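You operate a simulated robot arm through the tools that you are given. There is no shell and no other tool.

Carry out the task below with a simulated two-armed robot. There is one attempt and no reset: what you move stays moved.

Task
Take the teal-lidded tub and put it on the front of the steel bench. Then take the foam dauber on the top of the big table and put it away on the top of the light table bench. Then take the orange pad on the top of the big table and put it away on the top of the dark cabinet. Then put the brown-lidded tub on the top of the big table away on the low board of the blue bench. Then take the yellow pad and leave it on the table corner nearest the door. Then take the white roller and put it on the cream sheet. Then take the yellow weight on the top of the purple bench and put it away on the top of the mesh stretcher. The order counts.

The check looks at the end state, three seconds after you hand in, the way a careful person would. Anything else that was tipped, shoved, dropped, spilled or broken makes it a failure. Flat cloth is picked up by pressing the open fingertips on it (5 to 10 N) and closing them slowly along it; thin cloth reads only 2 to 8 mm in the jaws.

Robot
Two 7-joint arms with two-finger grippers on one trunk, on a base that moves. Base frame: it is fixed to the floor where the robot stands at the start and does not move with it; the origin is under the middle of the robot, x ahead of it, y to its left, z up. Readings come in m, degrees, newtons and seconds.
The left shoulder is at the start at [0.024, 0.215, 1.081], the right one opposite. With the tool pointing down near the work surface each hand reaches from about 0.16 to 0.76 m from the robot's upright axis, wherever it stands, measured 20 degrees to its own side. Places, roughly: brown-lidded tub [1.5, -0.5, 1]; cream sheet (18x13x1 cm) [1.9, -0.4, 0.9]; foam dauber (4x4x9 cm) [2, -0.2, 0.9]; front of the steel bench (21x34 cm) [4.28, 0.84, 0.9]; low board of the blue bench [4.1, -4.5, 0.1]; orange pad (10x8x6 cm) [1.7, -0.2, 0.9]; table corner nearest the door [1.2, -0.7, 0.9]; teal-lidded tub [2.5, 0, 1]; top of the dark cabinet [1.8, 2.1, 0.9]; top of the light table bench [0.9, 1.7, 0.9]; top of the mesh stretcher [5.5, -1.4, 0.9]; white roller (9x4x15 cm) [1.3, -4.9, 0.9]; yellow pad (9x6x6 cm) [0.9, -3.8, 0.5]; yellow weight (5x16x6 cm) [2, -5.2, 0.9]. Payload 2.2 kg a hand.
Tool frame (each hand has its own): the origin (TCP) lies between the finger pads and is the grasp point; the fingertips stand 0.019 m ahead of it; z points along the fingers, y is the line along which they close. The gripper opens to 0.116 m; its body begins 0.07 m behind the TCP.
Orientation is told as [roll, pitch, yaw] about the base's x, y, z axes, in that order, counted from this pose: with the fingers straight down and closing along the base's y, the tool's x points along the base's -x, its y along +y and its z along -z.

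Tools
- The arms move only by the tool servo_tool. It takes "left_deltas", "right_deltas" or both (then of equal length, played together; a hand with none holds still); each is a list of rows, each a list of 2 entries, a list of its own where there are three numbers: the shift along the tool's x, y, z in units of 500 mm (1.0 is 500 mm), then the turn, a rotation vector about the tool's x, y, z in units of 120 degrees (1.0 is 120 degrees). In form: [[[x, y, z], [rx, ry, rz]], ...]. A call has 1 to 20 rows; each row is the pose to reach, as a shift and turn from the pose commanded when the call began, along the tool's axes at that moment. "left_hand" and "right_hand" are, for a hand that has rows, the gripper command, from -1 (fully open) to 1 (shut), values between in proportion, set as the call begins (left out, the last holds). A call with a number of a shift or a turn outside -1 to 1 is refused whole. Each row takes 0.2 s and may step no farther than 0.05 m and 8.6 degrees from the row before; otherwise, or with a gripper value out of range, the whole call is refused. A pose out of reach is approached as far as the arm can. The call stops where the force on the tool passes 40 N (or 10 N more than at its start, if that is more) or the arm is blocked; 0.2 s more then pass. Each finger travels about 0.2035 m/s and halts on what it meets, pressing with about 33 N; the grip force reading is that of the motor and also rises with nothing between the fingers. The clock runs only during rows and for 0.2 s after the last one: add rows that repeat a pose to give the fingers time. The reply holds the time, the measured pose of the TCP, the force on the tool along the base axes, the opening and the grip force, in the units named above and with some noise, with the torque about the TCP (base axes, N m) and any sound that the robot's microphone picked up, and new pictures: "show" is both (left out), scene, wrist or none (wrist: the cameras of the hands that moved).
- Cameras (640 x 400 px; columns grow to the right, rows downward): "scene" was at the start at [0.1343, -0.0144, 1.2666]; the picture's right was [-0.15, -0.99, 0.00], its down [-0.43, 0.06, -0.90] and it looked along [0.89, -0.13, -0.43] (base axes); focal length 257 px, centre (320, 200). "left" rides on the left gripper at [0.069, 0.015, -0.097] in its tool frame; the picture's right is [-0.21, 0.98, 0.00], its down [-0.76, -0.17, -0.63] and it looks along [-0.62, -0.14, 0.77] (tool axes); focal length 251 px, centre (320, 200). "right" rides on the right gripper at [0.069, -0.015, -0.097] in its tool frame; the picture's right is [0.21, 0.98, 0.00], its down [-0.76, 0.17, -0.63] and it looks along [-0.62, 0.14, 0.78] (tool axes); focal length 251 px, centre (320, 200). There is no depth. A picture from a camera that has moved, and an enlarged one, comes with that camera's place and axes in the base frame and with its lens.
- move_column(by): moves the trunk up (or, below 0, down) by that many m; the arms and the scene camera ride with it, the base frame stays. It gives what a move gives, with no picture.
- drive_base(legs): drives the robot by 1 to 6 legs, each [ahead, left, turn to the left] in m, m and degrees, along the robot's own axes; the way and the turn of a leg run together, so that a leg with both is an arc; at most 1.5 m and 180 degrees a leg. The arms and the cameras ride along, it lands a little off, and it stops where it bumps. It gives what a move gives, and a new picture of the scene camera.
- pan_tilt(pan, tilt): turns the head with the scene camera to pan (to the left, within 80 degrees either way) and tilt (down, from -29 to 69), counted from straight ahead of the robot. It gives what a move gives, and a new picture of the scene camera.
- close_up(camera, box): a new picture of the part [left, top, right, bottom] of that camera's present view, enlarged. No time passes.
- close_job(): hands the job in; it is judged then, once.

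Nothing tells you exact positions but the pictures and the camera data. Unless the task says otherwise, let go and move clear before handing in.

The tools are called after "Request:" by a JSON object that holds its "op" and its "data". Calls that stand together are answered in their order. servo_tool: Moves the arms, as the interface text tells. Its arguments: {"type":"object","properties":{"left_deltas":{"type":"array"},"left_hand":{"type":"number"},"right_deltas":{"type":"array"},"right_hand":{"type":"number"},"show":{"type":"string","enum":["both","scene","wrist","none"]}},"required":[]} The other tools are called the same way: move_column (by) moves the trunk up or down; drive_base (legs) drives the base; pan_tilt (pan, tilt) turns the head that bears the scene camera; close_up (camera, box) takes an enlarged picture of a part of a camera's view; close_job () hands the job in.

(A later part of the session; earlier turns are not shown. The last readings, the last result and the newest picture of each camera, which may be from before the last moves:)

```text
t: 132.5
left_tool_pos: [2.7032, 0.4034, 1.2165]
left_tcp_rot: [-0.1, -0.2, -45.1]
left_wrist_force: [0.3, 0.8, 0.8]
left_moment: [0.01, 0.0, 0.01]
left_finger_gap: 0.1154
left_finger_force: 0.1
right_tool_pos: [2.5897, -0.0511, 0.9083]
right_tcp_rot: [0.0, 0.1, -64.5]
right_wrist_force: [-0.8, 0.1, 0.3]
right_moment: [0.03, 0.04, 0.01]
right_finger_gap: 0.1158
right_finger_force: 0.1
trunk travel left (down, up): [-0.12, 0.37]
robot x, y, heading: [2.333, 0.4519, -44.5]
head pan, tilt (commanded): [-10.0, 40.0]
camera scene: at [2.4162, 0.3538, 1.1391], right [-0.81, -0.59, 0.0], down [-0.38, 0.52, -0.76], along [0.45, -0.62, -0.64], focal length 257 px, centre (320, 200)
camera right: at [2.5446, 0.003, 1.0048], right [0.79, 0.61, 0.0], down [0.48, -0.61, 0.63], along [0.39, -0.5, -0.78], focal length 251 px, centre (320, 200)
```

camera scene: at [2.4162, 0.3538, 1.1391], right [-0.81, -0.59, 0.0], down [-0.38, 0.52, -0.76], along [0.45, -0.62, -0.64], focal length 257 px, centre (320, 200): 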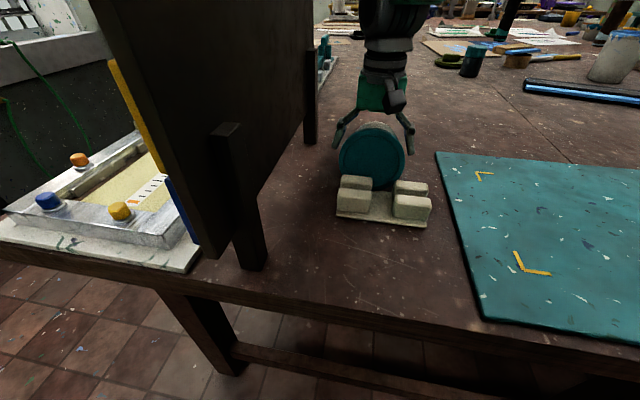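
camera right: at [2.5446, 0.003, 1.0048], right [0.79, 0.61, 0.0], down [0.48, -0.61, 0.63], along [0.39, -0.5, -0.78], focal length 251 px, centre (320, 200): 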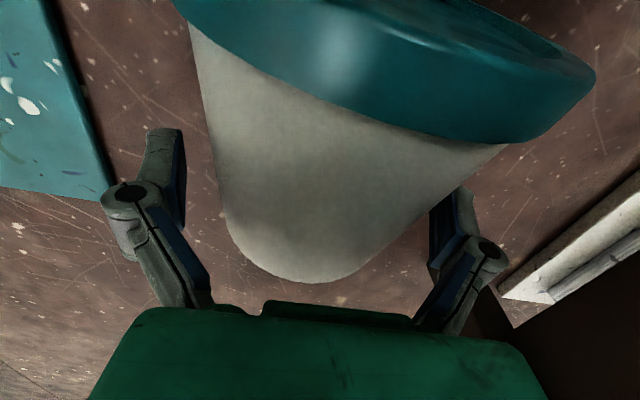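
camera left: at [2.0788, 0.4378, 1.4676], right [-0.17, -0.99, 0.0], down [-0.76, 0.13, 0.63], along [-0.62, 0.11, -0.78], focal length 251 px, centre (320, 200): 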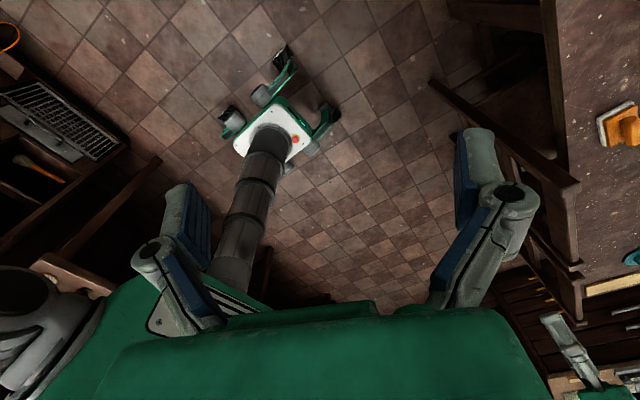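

Fingers straddle the body with no contact. Closing now.

Request:
{"op": "servo_tool", "data": {"right_deltas": [[[0, 0, 0], [0, 0, 0]], [[0, 0, 0], [0, 0, 0]], [[0, 0, 0], [0, 0, 0]], [[0, 0, 0], [0, 0, 0]], [[0, 0, 0], [0, 0, 0]]], "right_hand": 1, "show": "both"}}

```text
t: 133.7
left_tool_pos: [2.7028, 0.4025, 1.2164]
left_tcp_rot: [-0.2, -0.1, -45.2]
left_wrist_force: [-0.4, -0.2, -0.3]
left_moment: [-0.02, 0.03, 0.0]
left_finger_gap: 0.116
left_finger_force: 0.2
right_tool_pos: [2.5896, -0.0519, 0.9081]
right_tcp_rot: [-0.2, 0.3, -64.5]
right_wrist_force: [-0.1, -0.2, 0.1]
right_moment: [-0.14, -0.04, -0.02]
right_finger_gap: 0.0896
right_finger_force: 33.2
trunk travel left (down, up): [-0.12, 0.37]
robot x, y, heading: [2.3335, 0.4531, -44.4]
head pan, tilt (commanded): [-10.0, 40.0]
camera scene: at [2.4165, 0.3531, 1.1389], right [-0.81, -0.59, 0.0], down [-0.38, 0.52, -0.76], along [0.45, -0.62, -0.65], focal length 257 px, centre (320, 200)
camera right: at [2.5448, 0.0026, 1.0046], right [0.79, 0.61, 0.0], down [0.48, -0.61, 0.63], along [0.39, -0.5, -0.78], focal length 251 px, centre (320, 200)
```

scene: 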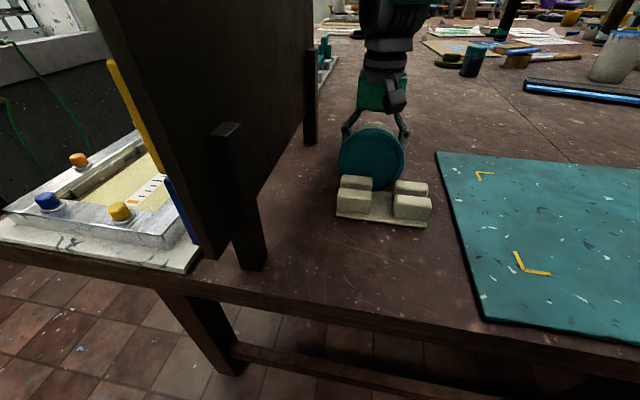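
right: 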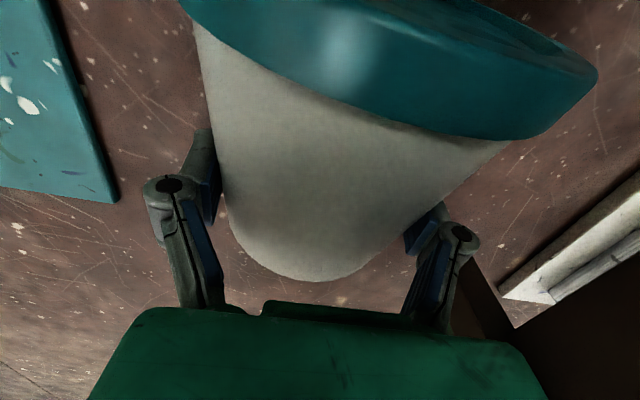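

Gripped at 0.09 m with no wedge force this time. I'll lift 3 cm gently and check.

Request:
{"op": "servo_tool", "data": {"right_deltas": [[[0, 0, -0.01], [0, 0, 0]], [[0, 0, -0.02], [0, 0, 0]], [[0, 0, -0.03], [0, 0, 0]], [[0, 0, -0.045], [0, 0, 0]], [[0, 0, -0.06], [0, 0, 0]], [[0, 0, -0.06], [0, 0, 0]]], "show": "both"}}

```text
t: 135.1
left_tool_pos: [2.7033, 0.4037, 1.2171]
left_tcp_rot: [-0.1, -0.1, -45.2]
left_wrist_force: [-0.5, -0.3, -0.2]
left_moment: [-0.02, 0.0, 0.02]
left_finger_gap: 0.1158
left_finger_force: 0.1
right_tool_pos: [2.5899, -0.0529, 0.9384]
right_tcp_rot: [-0.1, 0.1, -64.5]
right_wrist_force: [-0.1, 0.0, -4.9]
right_moment: [-0.14, -0.06, -0.01]
right_finger_gap: 0.0895
right_finger_force: 33.1
trunk travel left (down, up): [-0.12, 0.37]
robot x, y, heading: [2.3336, 0.4499, -44.3]
head pan, tilt (commanded): [-10.0, 40.0]
camera scene: at [2.4165, 0.3531, 1.1389], right [-0.81, -0.59, 0.0], down [-0.38, 0.52, -0.76], along [0.45, -0.62, -0.65], focal length 257 px, centre (320, 200)
camera right: at [2.5443, 0.0026, 1.0348], right [0.79, 0.61, 0.0], down [0.48, -0.61, 0.63], along [0.39, -0.5, -0.78], focal length 251 px, centre (320, 200)
```

scene: 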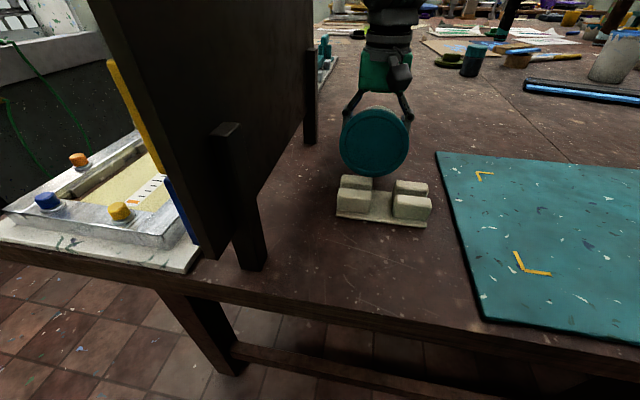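
right: 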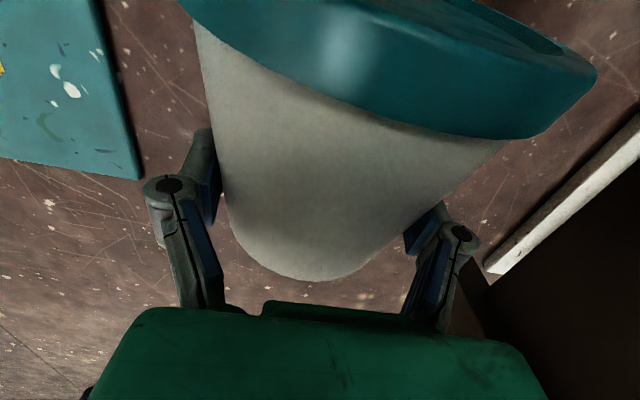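

The tub is held (about 0.5 kg). I'll lift it to about z 1.10, then back away from the table.

Request:
{"op": "servo_tool", "data": {"right_deltas": [[[0, 0, -0.04], [0, 0, 0]], [[0, 0, -0.08], [0, 0, 0]], [[0, 0, -0.12], [0, 0, 0]], [[0, 0, -0.16], [0, 0, 0]], [[0, 0, -0.2], [0, 0, 0]], [[0.02, 0, -0.24], [0, 0, 0]], [[0.04, 0, -0.28], [0, 0, 0]], [[0.06, 0, -0.32], [0, 0, 0]], [[0.06, 0, -0.32], [0, 0, 0]]], "show": "none"}}

Request:
{"op": "drive_base", "data": {"legs": [[-0.4, 0, 0]]}}

Request:
{"op": "pan_tilt", "data": {"pan": 50, "tilt": 15}}

```text
t: 137.1
left_tool_pos: [2.7039, 0.4024, 1.216]
left_tcp_rot: [-0.2, -0.1, -45.3]
left_wrist_force: [0.7, 0.4, 0.9]
left_moment: [0.0, 0.03, 0.0]
left_finger_gap: 0.1161
left_finger_force: 0.1
right_tool_pos: [2.5749, -0.0249, 1.098]
right_tcp_rot: [-0.1, 0.2, -64.5]
right_wrist_force: [0.6, -0.8, -5.2]
right_moment: [-0.16, -0.05, 0.0]
right_finger_gap: 0.0894
right_finger_force: 33.0
trunk travel left (down, up): [-0.12, 0.37]
robot x, y, heading: [2.3366, 0.45, -43.8]
head pan, tilt (commanded): [-10.0, 40.0]
```

```text
t: 139.5
left_tool_pos: [2.4169, 0.6782, 1.2158]
left_tcp_rot: [-0.2, -0.2, -45.3]
left_wrist_force: [-0.2, -0.2, -0.4]
left_moment: [-0.01, -0.02, 0.01]
left_finger_gap: 0.1161
left_finger_force: 0.0
right_tool_pos: [2.2915, 0.2506, 1.0992]
right_tcp_rot: [-0.1, 0.1, -64.4]
right_wrist_force: [-0.3, -0.1, -5.1]
right_moment: [-0.14, -0.08, -0.03]
right_finger_gap: 0.0894
right_finger_force: 32.7
trunk travel left (down, up): [-0.12, 0.37]
robot x, y, heading: [2.0513, 0.7239, -44.1]
head pan, tilt (commanded): [-10.0, 40.0]
camera scene: at [2.1319, 0.6287, 1.139], right [-0.81, -0.59, 0.0], down [-0.38, 0.52, -0.76], along [0.45, -0.62, -0.65], focal length 257 px, centre (320, 200)
```

scene: 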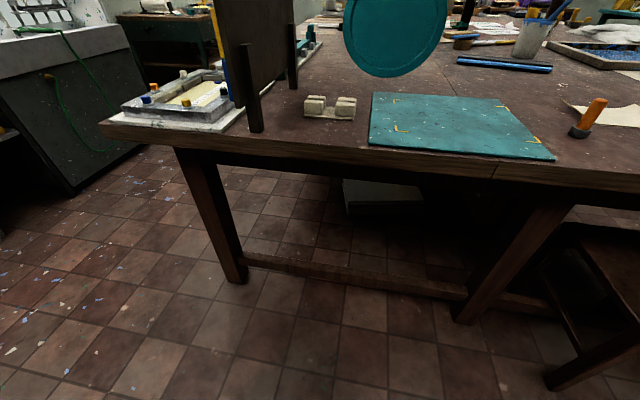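

```text
t: 140.8
left_tool_pos: [2.4165, 0.679, 1.2189]
left_tcp_rot: [-0.1, -0.2, -45.2]
left_wrist_force: [-0.2, 0.6, 0.6]
left_moment: [0.01, -0.02, 0.03]
left_finger_gap: 0.1161
left_finger_force: 0.2
right_tool_pos: [2.2899, 0.2518, 1.0999]
right_tcp_rot: [-0.1, 0.1, -64.5]
right_wrist_force: [0.4, -0.2, -6.1]
right_moment: [-0.15, -0.08, 0.01]
right_finger_gap: 0.0894
right_finger_force: 32.6
trunk travel left (down, up): [-0.12, 0.37]
robot x, y, heading: [2.0471, 0.7259, -43.9]
head pan, tilt (commanded): [50.0, 15.0]
camera scene: at [2.1754, 0.7068, 1.1785], right [0.1, -0.99, 0.0], down [-0.26, -0.02, -0.97], along [0.96, 0.1, -0.26], focal length 257 px, centre (320, 200)
```

scene: 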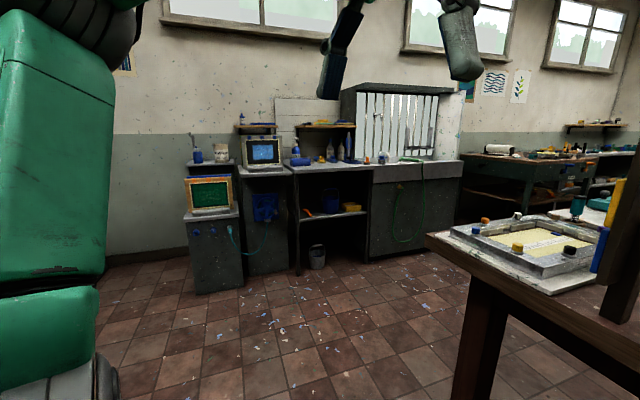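

The steel bench (grey top over an open shelf) is ahead at about (331,166) in the picture. Let me enlarge it.

Request:
{"op": "close_up", "data": {"camera": "scene", "box": [240, 110, 420, 220]}}

```text
3.56 times, centred on (330, 165) of scene
camera zoom: at [2.1754, 0.7068, 1.1785], right [0.1, -0.99, 0.0], down [-0.26, -0.02, -0.97], along [0.96, 0.1, -0.26], focal length 915 px, centre (284, 324)
```

zoom: 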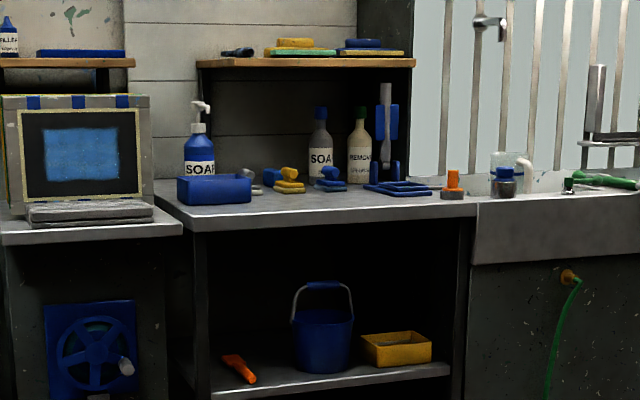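

The front strip of the steel bench looks free, with clutter at the back. I'll back off a bit, turn to face +x, and drive along the corridor toward it.

Request:
{"op": "drive_base", "data": {"legs": [[-0.208, 0.216, 0], [0, 0, 44], [1.2, 0, 0]]}}

Request:
{"op": "pan_tilt", "data": {"pan": -5, "tilt": 25}}

```text
t: 150.6
left_tool_pos: [3.5415, 1.2652, 1.2141]
left_tcp_rot: [-1.1, -0.2, -1.5]
left_wrist_force: [0.1, 1.1, -0.3]
left_moment: [-0.12, 0.02, -0.02]
left_finger_gap: 0.1164
left_finger_force: 0.1
right_tool_pos: [3.7479, 0.8656, 1.1001]
right_tcp_rot: [-0.9, -0.2, -20.6]
right_wrist_force: [-0.5, 2.1, -5.9]
right_moment: [-0.2, -0.14, 0.02]
right_finger_gap: 0.0895
right_finger_force: 33.2
trunk travel left (down, up): [-0.12, 0.37]
robot x, y, heading: [3.2484, 1.0274, -0.6]
head pan, tilt (commanded): [50.0, 15.0]
camera scene: at [3.3496, 1.1095, 1.1778], right [0.76, -0.65, 0.0], down [-0.17, -0.21, -0.96], along [0.63, 0.73, -0.27], focal length 257 px, centre (320, 200)
```

scene: 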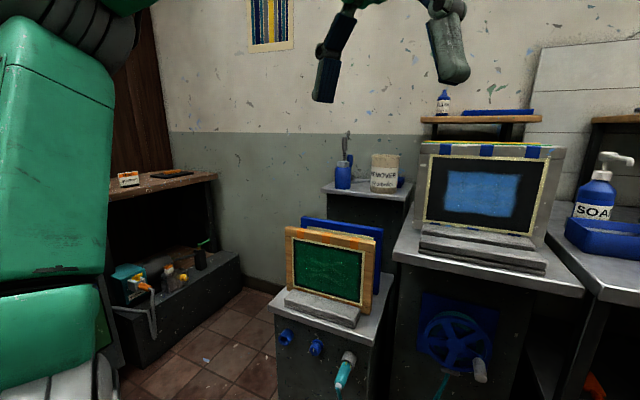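

```text
t: 151.8
left_tool_pos: [3.5408, 1.2351, 1.2203]
left_tcp_rot: [0.1, -0.5, -1.6]
left_wrist_force: [-0.4, -0.3, -0.6]
left_moment: [0.08, 0.02, 0.05]
left_finger_gap: 0.1161
left_finger_force: 0.1
right_tool_pos: [3.7462, 0.8391, 1.1002]
right_tcp_rot: [0.3, -0.1, -20.9]
right_wrist_force: [-0.9, -1.9, -6.0]
right_moment: [0.05, -0.16, 0.01]
right_finger_gap: 0.0891
right_finger_force: 32.9
trunk travel left (down, up): [-0.12, 0.37]
robot x, y, heading: [3.2441, 1.0244, -0.6]
head pan, tilt (commanded): [-5.0, 25.0]
camera scene: at [3.3804, 1.0098, 1.1623], right [-0.1, -1.0, 0.0], down [-0.42, 0.04, -0.9], along [0.9, -0.08, -0.43], focal length 257 px, centre (320, 200)
```

scene: 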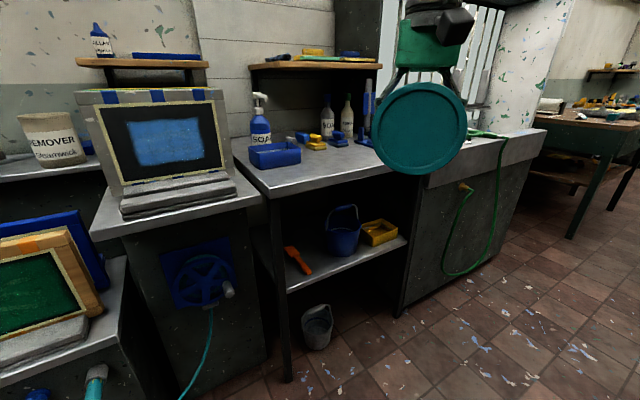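

The sway has mostly settled. The bench is turned like the table (front edge running at about -66°), so I'll approach it at heading ~24°. First, in free space, I'll spin the right wrist so the tub's lid points to my left, which lets me later tip it upright.

Request:
{"op": "servo_tool", "data": {"right_deltas": [[[0, 0, 0], [0, 0, 0.06]], [[0, 0, 0], [0, 0, 0.12]], [[0, 0, 0], [0, 0, 0.18]], [[0, 0, 0], [0, 0, 0.24]], [[0, 0, 0], [0, 0, 0.3]], [[0, 0, 0], [0, 0, 0.36]], [[0, 0, 0], [0, 0, 0.42]], [[0, 0, 0], [0, 0, 0.48]], [[0, 0, 0], [0, 0, 0.54]], [[0, 0, 0], [0, 0, 0.583]]], "show": "scene"}}

```text
t: 154.0
left_tool_pos: [3.5415, 1.2743, 1.2138]
left_tcp_rot: [-1.5, -0.3, -1.5]
left_wrist_force: [-0.3, 1.0, 0.1]
left_moment: [-0.12, 0.05, 0.01]
left_finger_gap: 0.116
left_finger_force: 0.1
right_tool_pos: [3.7456, 0.8773, 1.1028]
right_tcp_rot: [0.1, -1.2, -90.8]
right_wrist_force: [0.4, 3.1, -6.1]
right_moment: [-0.32, 0.02, 0.01]
right_finger_gap: 0.089
right_finger_force: 32.8
trunk travel left (down, up): [-0.12, 0.37]
robot x, y, heading: [3.2452, 1.0331, -0.6]
head pan, tilt (commanded): [-5.0, 25.0]
camera scene: at [3.3807, 1.0404, 1.1622], right [-0.09, -1.0, 0.02], down [-0.42, 0.03, -0.91], along [0.9, -0.09, -0.42], focal length 257 px, centre (320, 200)
```

scene: 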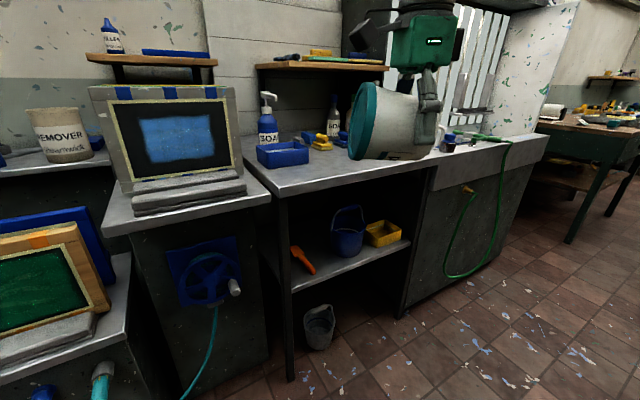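

The wrist reached the required yaw with the lid pointing left. The body is swaying slightly again, so I'll lower the column a bit and let it settle.

Request:
{"op": "move_column", "data": {"by": -0.08}}

Request:
{"op": "move_column", "data": {"by": -0.005}}

Request:
{"op": "move_column", "data": {"by": -0.005}}

Request:
{"op": "move_column", "data": {"by": -0.005}}

Request:
{"op": "move_column", "data": {"by": -0.005}}

Request:
{"op": "move_column", "data": {"by": -0.005}}

```text
t: 155.2
left_tool_pos: [3.5398, 1.2339, 1.1396]
left_tcp_rot: [0.2, -0.4, -1.6]
left_wrist_force: [-0.7, -1.2, 0.1]
left_moment: [0.07, -0.02, 0.02]
left_finger_gap: 0.116
left_finger_force: 0.1
right_tool_pos: [3.7448, 0.8368, 1.0206]
right_tcp_rot: [0.1, 0.4, -91.0]
right_wrist_force: [0.2, -1.7, -5.2]
right_moment: [-0.05, -0.02, -0.04]
right_finger_gap: 0.0892
right_finger_force: 32.6
trunk travel left (down, up): [-0.04, 0.45]
robot x, y, heading: [3.249, 1.0247, -0.6]
head pan, tilt (commanded): [-5.0, 25.0]
```

```text
t: 155.7
left_tool_pos: [3.5406, 1.2632, 1.1319]
left_tcp_rot: [-1.2, -0.3, -1.6]
left_wrist_force: [0.2, 0.1, -0.3]
left_moment: [-0.01, 0.01, 0.01]
left_finger_gap: 0.1158
left_finger_force: 0.1
right_tool_pos: [3.7441, 0.8663, 1.0163]
right_tcp_rot: [0.1, -0.8, -90.6]
right_wrist_force: [-0.2, 0.9, -5.5]
right_moment: [-0.2, 0.0, 0.0]
right_finger_gap: 0.0891
right_finger_force: 33.1
trunk travel left (down, up): [-0.035, 0.455]
robot x, y, heading: [3.2452, 1.0298, -0.5]
head pan, tilt (commanded): [-5.0, 25.0]
```

```text
t: 156.3
left_tool_pos: [3.5403, 1.2615, 1.1257]
left_tcp_rot: [-1.0, -0.4, -1.5]
left_wrist_force: [0.0, 0.5, -0.3]
left_moment: [-0.02, -0.02, 0.0]
left_finger_gap: 0.1161
left_finger_force: 0.2
right_tool_pos: [3.744, 0.865, 1.0111]
right_tcp_rot: [0.1, -0.9, -90.6]
right_wrist_force: [0.3, 0.7, -4.8]
right_moment: [-0.21, 0.0, -0.03]
right_finger_gap: 0.089
right_finger_force: 32.9
trunk travel left (down, up): [-0.03, 0.46]
robot x, y, heading: [3.2499, 1.0293, -0.7]
head pan, tilt (commanded): [-5.0, 25.0]
```

```text
t: 156.8
left_tool_pos: [3.5413, 1.2385, 1.1255]
left_tcp_rot: [0.0, -0.5, -1.7]
left_wrist_force: [-0.8, -0.5, -0.3]
left_moment: [0.04, 0.01, -0.01]
left_finger_gap: 0.1164
left_finger_force: 0.1
right_tool_pos: [3.745, 0.8429, 1.0055]
right_tcp_rot: [0.1, 0.1, -90.8]
right_wrist_force: [-0.1, -1.3, -5.3]
right_moment: [-0.11, 0.01, 0.0]
right_finger_gap: 0.0892
right_finger_force: 32.9
trunk travel left (down, up): [-0.025, 0.465]
robot x, y, heading: [3.2481, 1.0249, -0.5]
head pan, tilt (commanded): [-5.0, 25.0]
```

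```text
t: 157.3
left_tool_pos: [3.5404, 1.2581, 1.1167]
left_tcp_rot: [-0.9, -0.3, -1.5]
left_wrist_force: [0.5, 0.6, 0.1]
left_moment: [0.0, -0.03, 0.01]
left_finger_gap: 0.1161
left_finger_force: 0.1
right_tool_pos: [3.7447, 0.8621, 1.0029]
right_tcp_rot: [0.1, -0.5, -90.5]
right_wrist_force: [0.4, 0.7, -5.1]
right_moment: [-0.14, -0.02, -0.04]
right_finger_gap: 0.0891
right_finger_force: 33.1
trunk travel left (down, up): [-0.02, 0.47]
robot x, y, heading: [3.2477, 1.0271, -0.5]
head pan, tilt (commanded): [-5.0, 25.0]
```

```text
t: 157.9
left_tool_pos: [3.5395, 1.2596, 1.111]
left_tcp_rot: [-0.9, -0.4, -1.5]
left_wrist_force: [0.4, -0.1, 0.3]
left_moment: [-0.03, 0.02, 0.02]
left_finger_gap: 0.116
left_finger_force: 0.1
right_tool_pos: [3.7446, 0.8637, 0.9966]
right_tcp_rot: [0.1, -0.7, -90.6]
right_wrist_force: [0.1, 0.8, -5.4]
right_moment: [-0.22, -0.02, -0.02]
right_finger_gap: 0.0889
right_finger_force: 33.1
trunk travel left (down, up): [-0.015, 0.475]
robot x, y, heading: [3.2467, 1.0266, -0.5]
head pan, tilt (commanded): [-5.0, 25.0]
```

The tub is still held firmly. I'll now begin tipping it upright by rotating about the tool's y axis, in two stages, watching the arm.

Request:
{"op": "servo_tool", "data": {"right_deltas": [[[0, 0, 0], [0, 0.05, 0]], [[0, 0, 0], [0, 0.1, 0]], [[0, 0, 0], [0, 0.15, 0]], [[0, 0, 0], [0, 0.2, 0]], [[0, 0, 0], [0, 0.25, 0]], [[0, 0, 0], [0, 0.3, 0]]], "show": "both"}}

```text
t: 159.3
left_tool_pos: [3.5398, 1.2455, 1.1139]
left_tcp_rot: [-0.3, -0.3, -1.5]
left_wrist_force: [0.0, 0.1, -0.6]
left_moment: [0.05, 0.02, -0.01]
left_finger_gap: 0.1161
left_finger_force: 0.1
right_tool_pos: [3.7448, 0.8484, 0.9959]
right_tcp_rot: [0.1, 36.0, -90.7]
right_wrist_force: [0.7, -0.6, -5.9]
right_moment: [-0.07, 0.01, -0.02]
right_finger_gap: 0.089
right_finger_force: 32.9
trunk travel left (down, up): [-0.015, 0.475]
robot x, y, heading: [3.2444, 1.0251, -0.6]
head pan, tilt (commanded): [-5.0, 25.0]
camera scene: at [3.3802, 1.011, 1.0572], right [-0.1, -1.0, -0.01], down [-0.42, 0.05, -0.9], along [0.9, -0.08, -0.43], focal length 257 px, centre (320, 200)
camera right: at [3.7282, 0.8472, 1.1138], right [0.98, 0.16, 0.13], down [0.15, -0.99, 0.07], along [0.14, -0.05, -0.99], focal length 251 px, centre (320, 200)
```

scene: 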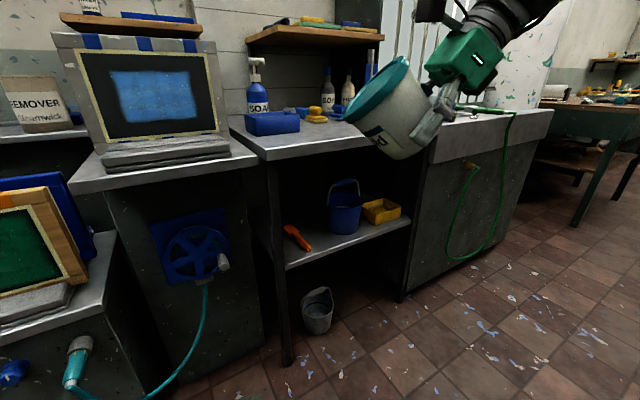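
right: 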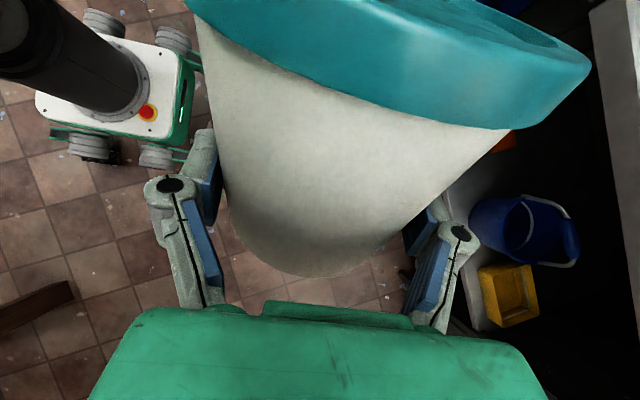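

That works well; the lid is rising. I'll continue the rotation to about 72° total.

Request:
{"op": "servo_tool", "data": {"right_deltas": [[[0, 0, 0], [0, 0.05, 0]], [[0, 0, 0], [0, 0.1, 0]], [[0, 0, 0], [0, 0.15, 0]], [[0, 0, 0], [0, 0.2, 0]], [[0, 0, 0], [0, 0.25, 0]], [[0, 0, 0], [0, 0.3, 0]]], "show": "both"}}

```text
t: 160.7
left_tool_pos: [3.5409, 1.2488, 1.1128]
left_tcp_rot: [-0.6, -0.4, -1.5]
left_wrist_force: [-0.1, -0.3, 0.6]
left_moment: [-0.01, 0.02, -0.01]
left_finger_gap: 0.1158
left_finger_force: 0.0
right_tool_pos: [3.7443, 0.8535, 0.9976]
right_tcp_rot: [0.3, 71.9, -90.5]
right_wrist_force: [0.1, 0.2, -6.0]
right_moment: [-0.05, -0.02, 0.05]
right_finger_gap: 0.0887
right_finger_force: 32.6
trunk travel left (down, up): [-0.015, 0.475]
robot x, y, heading: [3.2489, 1.0278, -0.5]
head pan, tilt (commanded): [-5.0, 25.0]
camera scene: at [3.3805, 1.0151, 1.0572], right [-0.1, -1.0, 0.0], down [-0.42, 0.04, -0.9], along [0.9, -0.09, -0.43], focal length 257 px, centre (320, 200)
camera right: at [3.7275, 0.7818, 1.0911], right [0.98, 0.05, 0.21], down [0.16, -0.84, -0.52], along [0.14, 0.54, -0.83], focal length 251 px, centre (320, 200)
```

scene: 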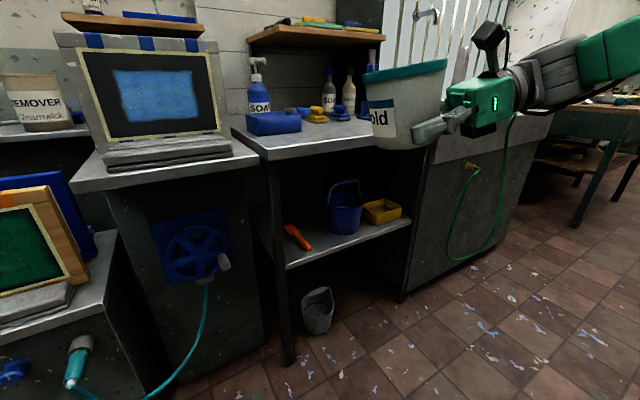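
right: 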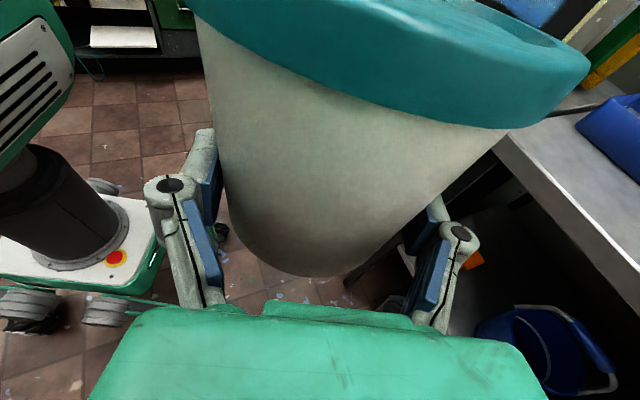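

The tub is now nearly upright (18° lean) with the hand pointing left. The bench top triangulates to z ≈ 0.87 and its target zone center is [4.28, 0.84]. I'll drive up so the tub comes over the bench front.

Request:
{"op": "drive_base", "data": {"legs": [[0.3, -0.165, 0], [0.18, 0, 0]]}}

Request:
{"op": "pan_tilt", "data": {"pan": -5, "tilt": 35}}

Request:
{"op": "move_column", "data": {"by": 0.002}}

Request:
{"op": "move_column", "data": {"by": 0.002}}

Request:
{"op": "move_column", "data": {"by": 0.002}}

Request:
{"op": "move_column", "data": {"by": 0.002}}

```text
t: 164.0
left_tool_pos: [4.0213, 1.0807, 1.1135]
left_tcp_rot: [-0.4, -0.2, -1.5]
left_wrist_force: [-0.7, 0.3, -0.3]
left_moment: [0.05, 0.02, 0.04]
left_finger_gap: 0.1161
left_finger_force: 0.0
right_tool_pos: [4.2251, 0.6841, 0.9942]
right_tcp_rot: [-0.1, 71.8, -90.9]
right_wrist_force: [0.5, -0.3, -5.7]
right_moment: [0.0, 0.01, 0.02]
right_finger_gap: 0.0886
right_finger_force: 32.5
trunk travel left (down, up): [-0.015, 0.475]
robot x, y, heading: [3.7283, 0.8598, -0.3]
head pan, tilt (commanded): [-5.0, 25.0]
camera scene: at [3.8606, 0.8452, 1.0571], right [-0.1, -1.0, 0.0], down [-0.42, 0.04, -0.9], along [0.9, -0.08, -0.43], focal length 257 px, centre (320, 200)
```

scene: 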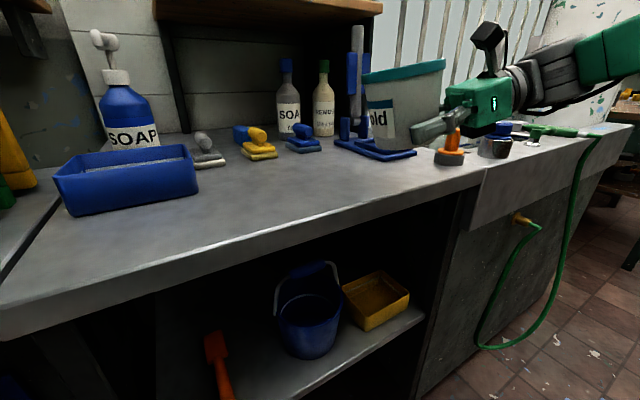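

```text
t: 164.8
left_tool_pos: [4.0184, 1.0824, 1.1136]
left_tcp_rot: [-0.4, -0.5, -1.5]
left_wrist_force: [-0.5, 0.6, 0.4]
left_moment: [0.0, 0.01, -0.02]
left_finger_gap: 0.1158
left_finger_force: 0.1
right_tool_pos: [4.2222, 0.6846, 0.9975]
right_tcp_rot: [0.6, 71.7, -90.3]
right_wrist_force: [-0.3, 0.1, -6.0]
right_moment: [-0.05, -0.02, 0.04]
right_finger_gap: 0.0888
right_finger_force: 34.0
trunk travel left (down, up): [-0.015, 0.475]
robot x, y, heading: [3.7287, 0.858, -0.6]
head pan, tilt (commanded): [-5.0, 35.0]
camera scene: at [3.8552, 0.8467, 1.0416], right [-0.1, -1.0, 0.0], down [-0.57, 0.06, -0.82], along [0.81, -0.08, -0.58], focal length 257 px, centre (320, 200)
```

scene: 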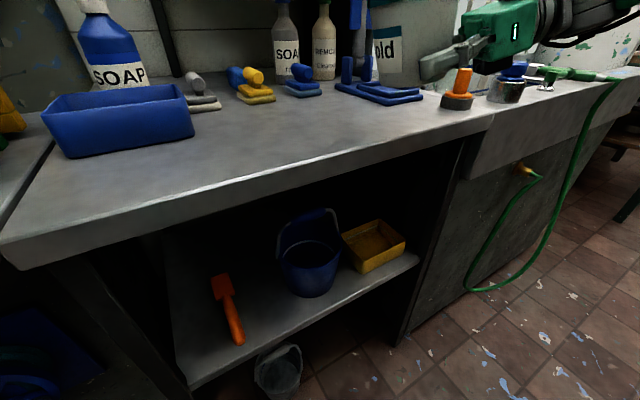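

```text
t: 165.3
left_tool_pos: [4.0178, 1.0872, 1.114]
left_tcp_rot: [-0.7, -0.5, -1.4]
left_wrist_force: [-0.9, -0.5, 0.0]
left_moment: [0.03, 0.02, -0.02]
left_finger_gap: 0.116
left_finger_force: 0.0
right_tool_pos: [4.2219, 0.6893, 0.9988]
right_tcp_rot: [0.4, 71.5, -90.2]
right_wrist_force: [-0.2, 0.5, -4.8]
right_moment: [-0.09, 0.0, 0.01]
right_finger_gap: 0.0887
right_finger_force: 33.4
trunk travel left (down, up): [-0.017, 0.473]
robot x, y, heading: [3.7256, 0.8603, -0.7]
head pan, tilt (commanded): [-5.0, 35.0]
```

```text
t: 165.8
left_tool_pos: [4.0175, 1.0845, 1.1169]
left_tcp_rot: [-0.6, -0.5, -1.5]
left_wrist_force: [-0.2, 0.1, -0.6]
left_moment: [0.01, 0.04, 0.0]
left_finger_gap: 0.1158
left_finger_force: 0.0
right_tool_pos: [4.2223, 0.6897, 1.001]
right_tcp_rot: [0.4, 71.6, -90.3]
right_wrist_force: [-0.6, 1.1, -5.7]
right_moment: [-0.05, 0.01, 0.02]
right_finger_gap: 0.0888
right_finger_force: 32.6
trunk travel left (down, up): [-0.019, 0.471]
robot x, y, heading: [3.7283, 0.8583, -0.5]
head pan, tilt (commanded): [-5.0, 35.0]
```

```text
t: 166.3
left_tool_pos: [4.0187, 1.0837, 1.1193]
left_tcp_rot: [-0.6, -0.5, -1.5]
left_wrist_force: [1.0, 0.9, -0.2]
left_moment: [-0.01, -0.01, -0.01]
left_finger_gap: 0.1159
left_finger_force: 0.0
right_tool_pos: [4.2225, 0.6891, 1.0031]
right_tcp_rot: [0.4, 71.6, -90.3]
right_wrist_force: [0.3, 0.5, -5.1]
right_moment: [-0.05, 0.01, -0.03]
right_finger_gap: 0.0885
right_finger_force: 33.3
trunk travel left (down, up): [-0.021, 0.469]
robot x, y, heading: [3.7291, 0.8554, -0.6]
head pan, tilt (commanded): [-5.0, 35.0]
```

```text
t: 166.8
left_tool_pos: [4.0184, 1.0857, 1.1217]
left_tcp_rot: [-0.6, -0.5, -1.4]
left_wrist_force: [-0.5, 0.9, -0.4]
left_moment: [0.01, -0.02, 0.01]
left_finger_gap: 0.116
left_finger_force: 0.1
right_tool_pos: [4.2227, 0.6893, 1.0047]
right_tcp_rot: [0.4, 71.7, -90.3]
right_wrist_force: [-0.3, -0.1, -5.4]
right_moment: [-0.07, -0.02, 0.0]
right_finger_gap: 0.0889
right_finger_force: 33.4
trunk travel left (down, up): [-0.023, 0.467]
robot x, y, heading: [3.7268, 0.8582, -0.4]
head pan, tilt (commanded): [-5.0, 35.0]
```

Settled; the bench front ahead is clear (blue frame and orange knob lie further back at x ≥ 4.47). I'll move the tub left over the target spot at constant height.

Request:
{"op": "servo_tool", "data": {"right_deltas": [[[0.0126, 0.0102, 0.038], [0, 0, 0]], [[0.0251, 0.0205, 0.0759], [0, 0, 0]], [[0.0377, 0.0307, 0.1139], [0, 0, 0]], [[0.0502, 0.041, 0.1518], [0, 0, 0]], [[0.0628, 0.0512, 0.1898], [0, 0, 0]], [[0.0754, 0.0615, 0.2278], [0, 0, 0]], [[0.088, 0.0717, 0.2657], [0, 0, 0]], [[0.1005, 0.082, 0.3037], [0, 0, 0]], [[0.1005, 0.082, 0.3037], [0, 0, 0]]], "show": "both"}}

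```text
t: 168.8
left_tool_pos: [4.0171, 1.0858, 1.1201]
left_tcp_rot: [-0.7, -0.6, -1.5]
left_wrist_force: [0.5, -0.5, 0.1]
left_moment: [-0.01, 0.03, 0.01]
left_finger_gap: 0.1162
left_finger_force: 0.1
right_tool_pos: [4.2643, 0.8506, 1.0053]
right_tcp_rot: [0.5, 71.5, -90.2]
right_wrist_force: [0.8, -0.5, -5.2]
right_moment: [-0.06, 0.01, 0.02]
right_finger_gap: 0.0887
right_finger_force: 33.0
trunk travel left (down, up): [-0.023, 0.467]
robot x, y, heading: [3.7196, 0.8565, -0.7]
head pan, tilt (commanded): [-5.0, 35.0]
camera scene: at [3.8558, 0.8513, 1.0495], right [-0.1, -1.0, 0.0], down [-0.57, 0.05, -0.82], along [0.81, -0.08, -0.58], focal length 257 px, centre (320, 200)
camera right: at [4.2479, 0.7785, 1.1007], right [0.98, 0.06, 0.21], down [0.16, -0.84, -0.52], along [0.14, 0.54, -0.83], focal length 251 px, centre (320, 200)
```

scene: 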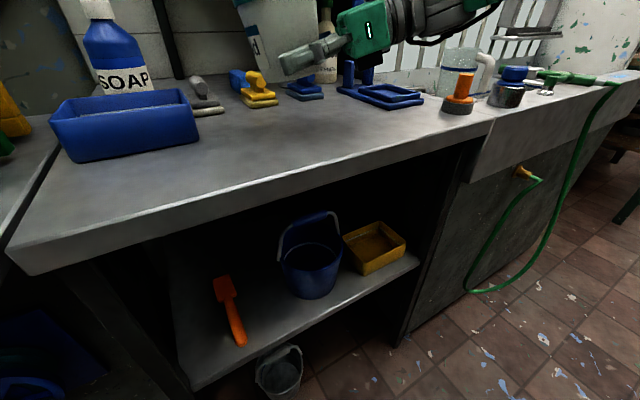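
right: 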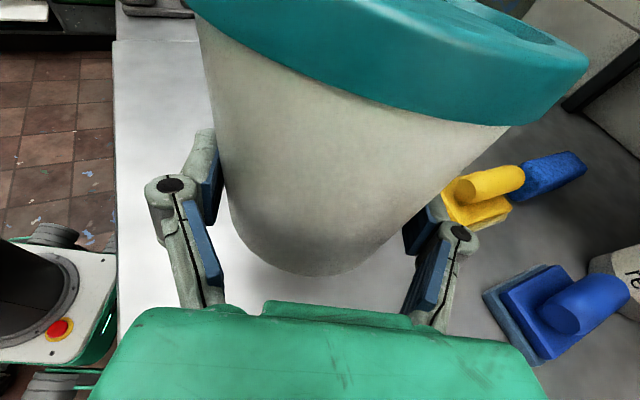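

Tub is over the bench with the sponges at x ≥ 4.44 clear. Lowering to just above the surface.

Request:
{"op": "servo_tool", "data": {"right_deltas": [[[-0.03, 0, 0.01], [0, 0, 0]], [[-0.06, 0, 0.02], [0, 0, 0]], [[-0.09, 0, 0.03], [0, 0, 0]], [[-0.12, 0, 0.04], [0, 0, 0]], [[-0.15, 0, 0.05], [0, 0, 0]], [[-0.17, 0, 0.0565], [0, 0, 0]], [[-0.17, 0, 0.0565], [0, 0, 0]]], "show": "both"}}

```text
t: 170.4
left_tool_pos: [4.0157, 1.0835, 1.1217]
left_tcp_rot: [-0.6, -0.5, -1.5]
left_wrist_force: [-1.3, -0.8, -0.3]
left_moment: [-0.02, 0.01, -0.02]
left_finger_gap: 0.1158
left_finger_force: 0.1
right_tool_pos: [4.2629, 0.8468, 0.9208]
right_tcp_rot: [1.5, 71.8, -89.5]
right_wrist_force: [-1.5, -7.4, 27.0]
right_moment: [-2.4, 0.54, 0.35]
right_finger_gap: 0.0868
right_finger_force: 32.7
trunk travel left (down, up): [-0.023, 0.467]
robot x, y, heading: [3.726, 0.8591, -0.4]
head pan, tilt (commanded): [-5.0, 35.0]
camera scene: at [3.8524, 0.8492, 1.0504], right [-0.1, -1.0, 0.0], down [-0.57, 0.06, -0.82], along [0.82, -0.08, -0.57], focal length 257 px, centre (320, 200)
camera right: at [4.246, 0.7758, 1.0148], right [0.98, 0.05, 0.21], down [0.16, -0.84, -0.52], along [0.15, 0.54, -0.83], focal length 251 px, centre (320, 200)
```

scene: 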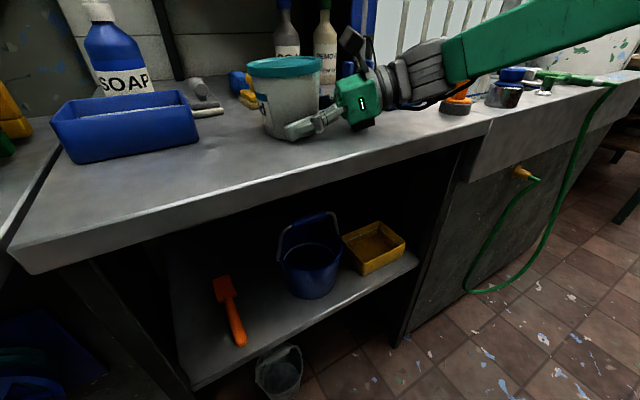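
right: 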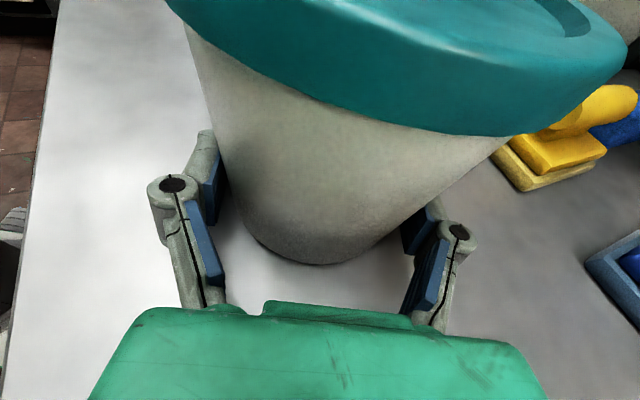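

The tub's bottom has met the bench and it has already pivoted nearly upright in the grip. I'll ease the pressure up a few millimetres, then open gradually.

Request:
{"op": "servo_tool", "data": {"right_deltas": [[[0.004, 0, -0.0013], [0, 0, 0]], [[0.008, 0, -0.0026], [0, 0, 0]], [[0.008, 0, -0.0026], [0, 0, 0]]], "show": "wrist"}}

Request:
{"op": "servo_tool", "data": {"right_deltas": [[[0, 0, 0], [0, 0, 0]], [[0, 0, 0], [0, 0, 0]], [[0, 0, 0], [0, 0, 0]]], "right_hand": -0.62, "show": "both"}}

```text
t: 171.2
left_tool_pos: [4.0163, 1.0843, 1.1216]
left_tcp_rot: [-0.5, -0.5, -1.5]
left_wrist_force: [0.6, 0.4, 0.0]
left_moment: [0.0, -0.01, -0.01]
left_finger_gap: 0.1162
left_finger_force: 0.1
right_tool_pos: [4.2643, 0.8476, 0.9195]
right_tcp_rot: [0.5, 71.5, -90.2]
right_wrist_force: [-1.5, -6.7, 14.0]
right_moment: [0.21, -0.05, -0.07]
right_finger_gap: 0.0868
right_finger_force: 33.1
trunk travel left (down, up): [-0.023, 0.467]
robot x, y, heading: [3.7256, 0.8619, -0.5]
head pan, tilt (commanded): [-5.0, 35.0]
camera right: at [4.2467, 0.7764, 1.0148], right [0.98, 0.06, 0.21], down [0.16, -0.84, -0.52], along [0.14, 0.54, -0.83], focal length 251 px, centre (320, 200)
```

right: 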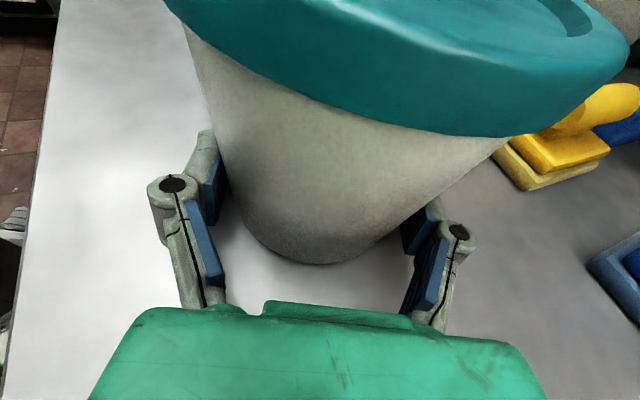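

```text
t: 172.0
left_tool_pos: [4.0175, 1.0847, 1.1214]
left_tcp_rot: [-0.6, -0.5, -1.5]
left_wrist_force: [-0.5, 0.0, 0.2]
left_moment: [-0.01, 0.04, -0.01]
left_finger_gap: 0.1161
left_finger_force: 0.0
right_tool_pos: [4.2649, 0.849, 0.92]
right_tcp_rot: [0.5, 71.5, -90.3]
right_wrist_force: [-2.1, -4.5, 8.5]
right_moment: [-0.84, 0.19, -0.1]
right_finger_gap: 0.0939
right_finger_force: 0.1
trunk travel left (down, up): [-0.023, 0.467]
robot x, y, heading: [3.725, 0.8571, -0.3]
head pan, tilt (commanded): [-5.0, 35.0]
camera scene: at [3.8542, 0.8498, 1.0497], right [-0.1, -1.0, 0.0], down [-0.57, 0.06, -0.82], along [0.81, -0.08, -0.58], focal length 257 px, centre (320, 200)
camera right: at [4.2471, 0.7772, 1.0148], right [0.98, 0.06, 0.21], down [0.16, -0.84, -0.52], along [0.14, 0.54, -0.83], focal length 251 px, centre (320, 200)
```

scene: 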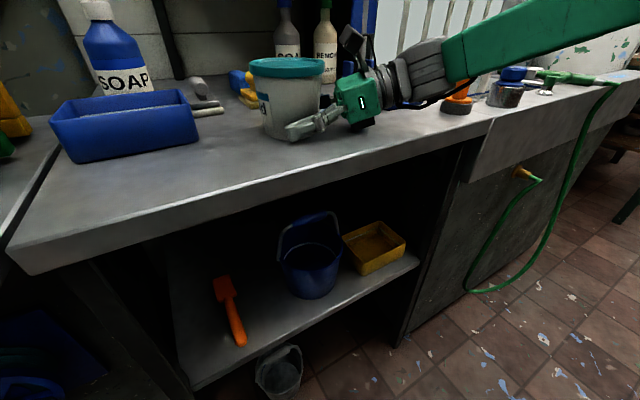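
right: 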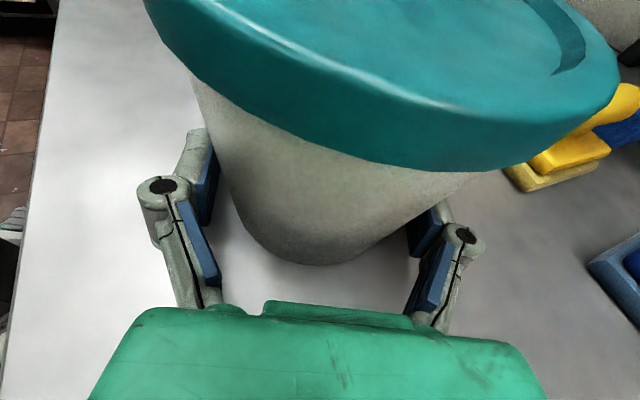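

The tub is settling upright, leaning lightly on the hand. I'll open fully and draw the hand back horizontally to the right.

Request:
{"op": "servo_tool", "data": {"right_deltas": [[[0, 0, 0], [0, 0, 0]], [[-0.003, 0, -0.009], [0, 0, 0]], [[-0.006, 0, -0.019], [0, 0, 0]], [[-0.0095, 0, -0.0285], [0, 0, 0]], [[-0.0126, 0, -0.038], [0, 0, 0]], [[-0.0126, 0, -0.038], [0, 0, 0]]], "right_hand": -1, "show": "both"}}

```text
t: 173.4
left_tool_pos: [4.0182, 1.0864, 1.1207]
left_tcp_rot: [-0.7, -0.6, -1.5]
left_wrist_force: [-0.5, -0.3, -0.2]
left_moment: [0.03, 0.02, 0.03]
left_finger_gap: 0.1158
left_finger_force: 0.0
right_tool_pos: [4.2645, 0.8279, 0.9201]
right_tcp_rot: [0.5, 71.5, -90.3]
right_wrist_force: [0.2, -0.6, 0.3]
right_moment: [-0.01, 0.01, 0.03]
right_finger_gap: 0.1161
right_finger_force: 0.1
trunk travel left (down, up): [-0.023, 0.467]
robot x, y, heading: [3.7279, 0.8571, -0.6]
head pan, tilt (commanded): [-5.0, 35.0]
camera scene: at [3.8554, 0.8506, 1.0496], right [-0.1, -1.0, 0.0], down [-0.57, 0.05, -0.82], along [0.81, -0.08, -0.58], focal length 257 px, centre (320, 200)
camera right: at [4.2476, 0.7573, 1.0154], right [0.98, 0.06, 0.21], down [0.16, -0.84, -0.52], along [0.14, 0.54, -0.83], focal length 251 px, centre (320, 200)
```

scene: 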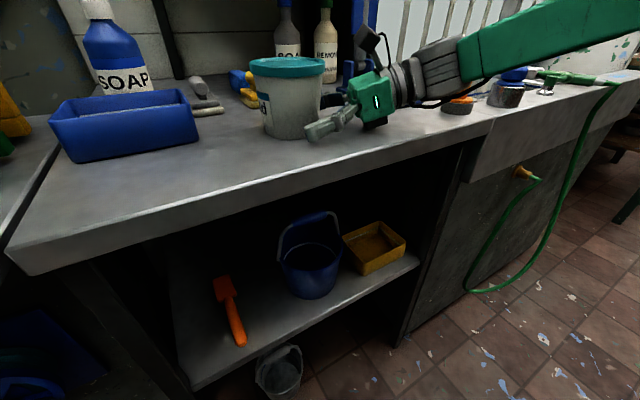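
right: 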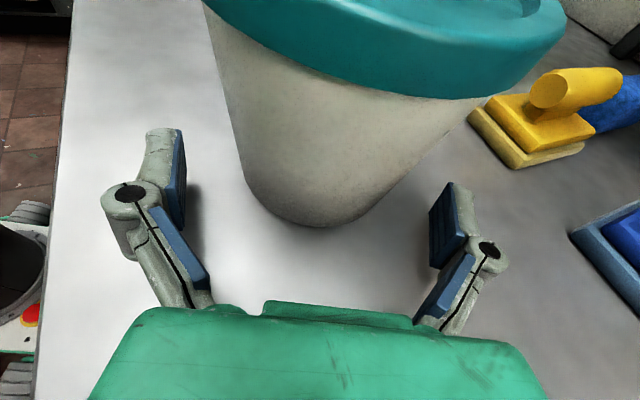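

The tub stands upright on the bench front, free of the hand. I'll pull the hand clear to the right, then up.

Request:
{"op": "servo_tool", "data": {"right_deltas": [[[-0.016, 0, -0.0475], [0, 0, 0]], [[-0.0315, 0, -0.095], [0, 0, 0]], [[-0.047, 0, -0.1425], [0, 0, 0]], [[-0.05, 0, -0.155], [0, 0, 0]], [[0.0, 0, -0.17], [0, 0, 0]], [[0.06, 0, -0.19], [0, 0, 0]], [[0.12, 0, -0.205], [0, 0, 0]], [[0.18, 0, -0.218], [0, 0, 0]], [[0.18, 0, -0.218], [0, 0, 0]]], "show": "both"}}

```text
t: 175.4
left_tool_pos: [4.0176, 1.086, 1.121]
left_tcp_rot: [-0.6, -0.4, -1.5]
left_wrist_force: [0.8, 0.4, 0.4]
left_moment: [0.01, -0.01, 0.01]
left_finger_gap: 0.1157
left_finger_force: 0.0
right_tool_pos: [4.2647, 0.755, 1.0389]
right_tcp_rot: [0.2, 71.6, -90.4]
right_wrist_force: [0.4, -0.4, -0.4]
right_moment: [0.0, 0.01, 0.02]
right_finger_gap: 0.1163
right_finger_force: 0.1
trunk travel left (down, up): [-0.023, 0.467]
robot x, y, heading: [3.7235, 0.8582, -0.5]
head pan, tilt (commanded): [-5.0, 35.0]
camera scene: at [3.8554, 0.8505, 1.0495], right [-0.1, -1.0, 0.0], down [-0.57, 0.05, -0.82], along [0.81, -0.08, -0.58], focal length 257 px, centre (320, 200)
camera right: at [4.2463, 0.6828, 1.135], right [0.98, 0.06, 0.21], down [0.16, -0.84, -0.52], along [0.14, 0.54, -0.83], focal length 251 px, centre (320, 200)
```

scene: 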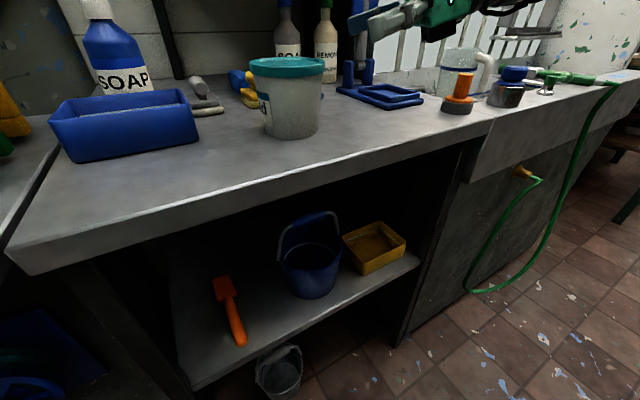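
right: 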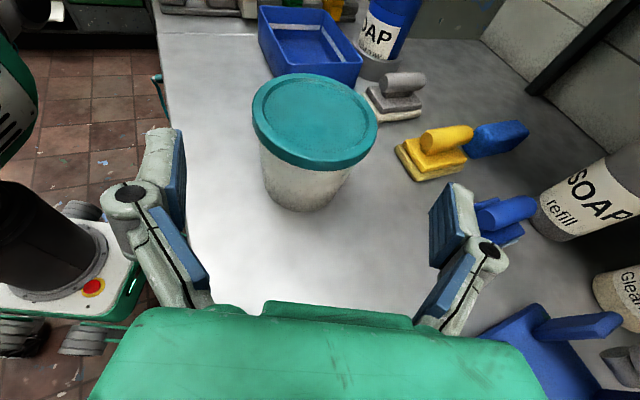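

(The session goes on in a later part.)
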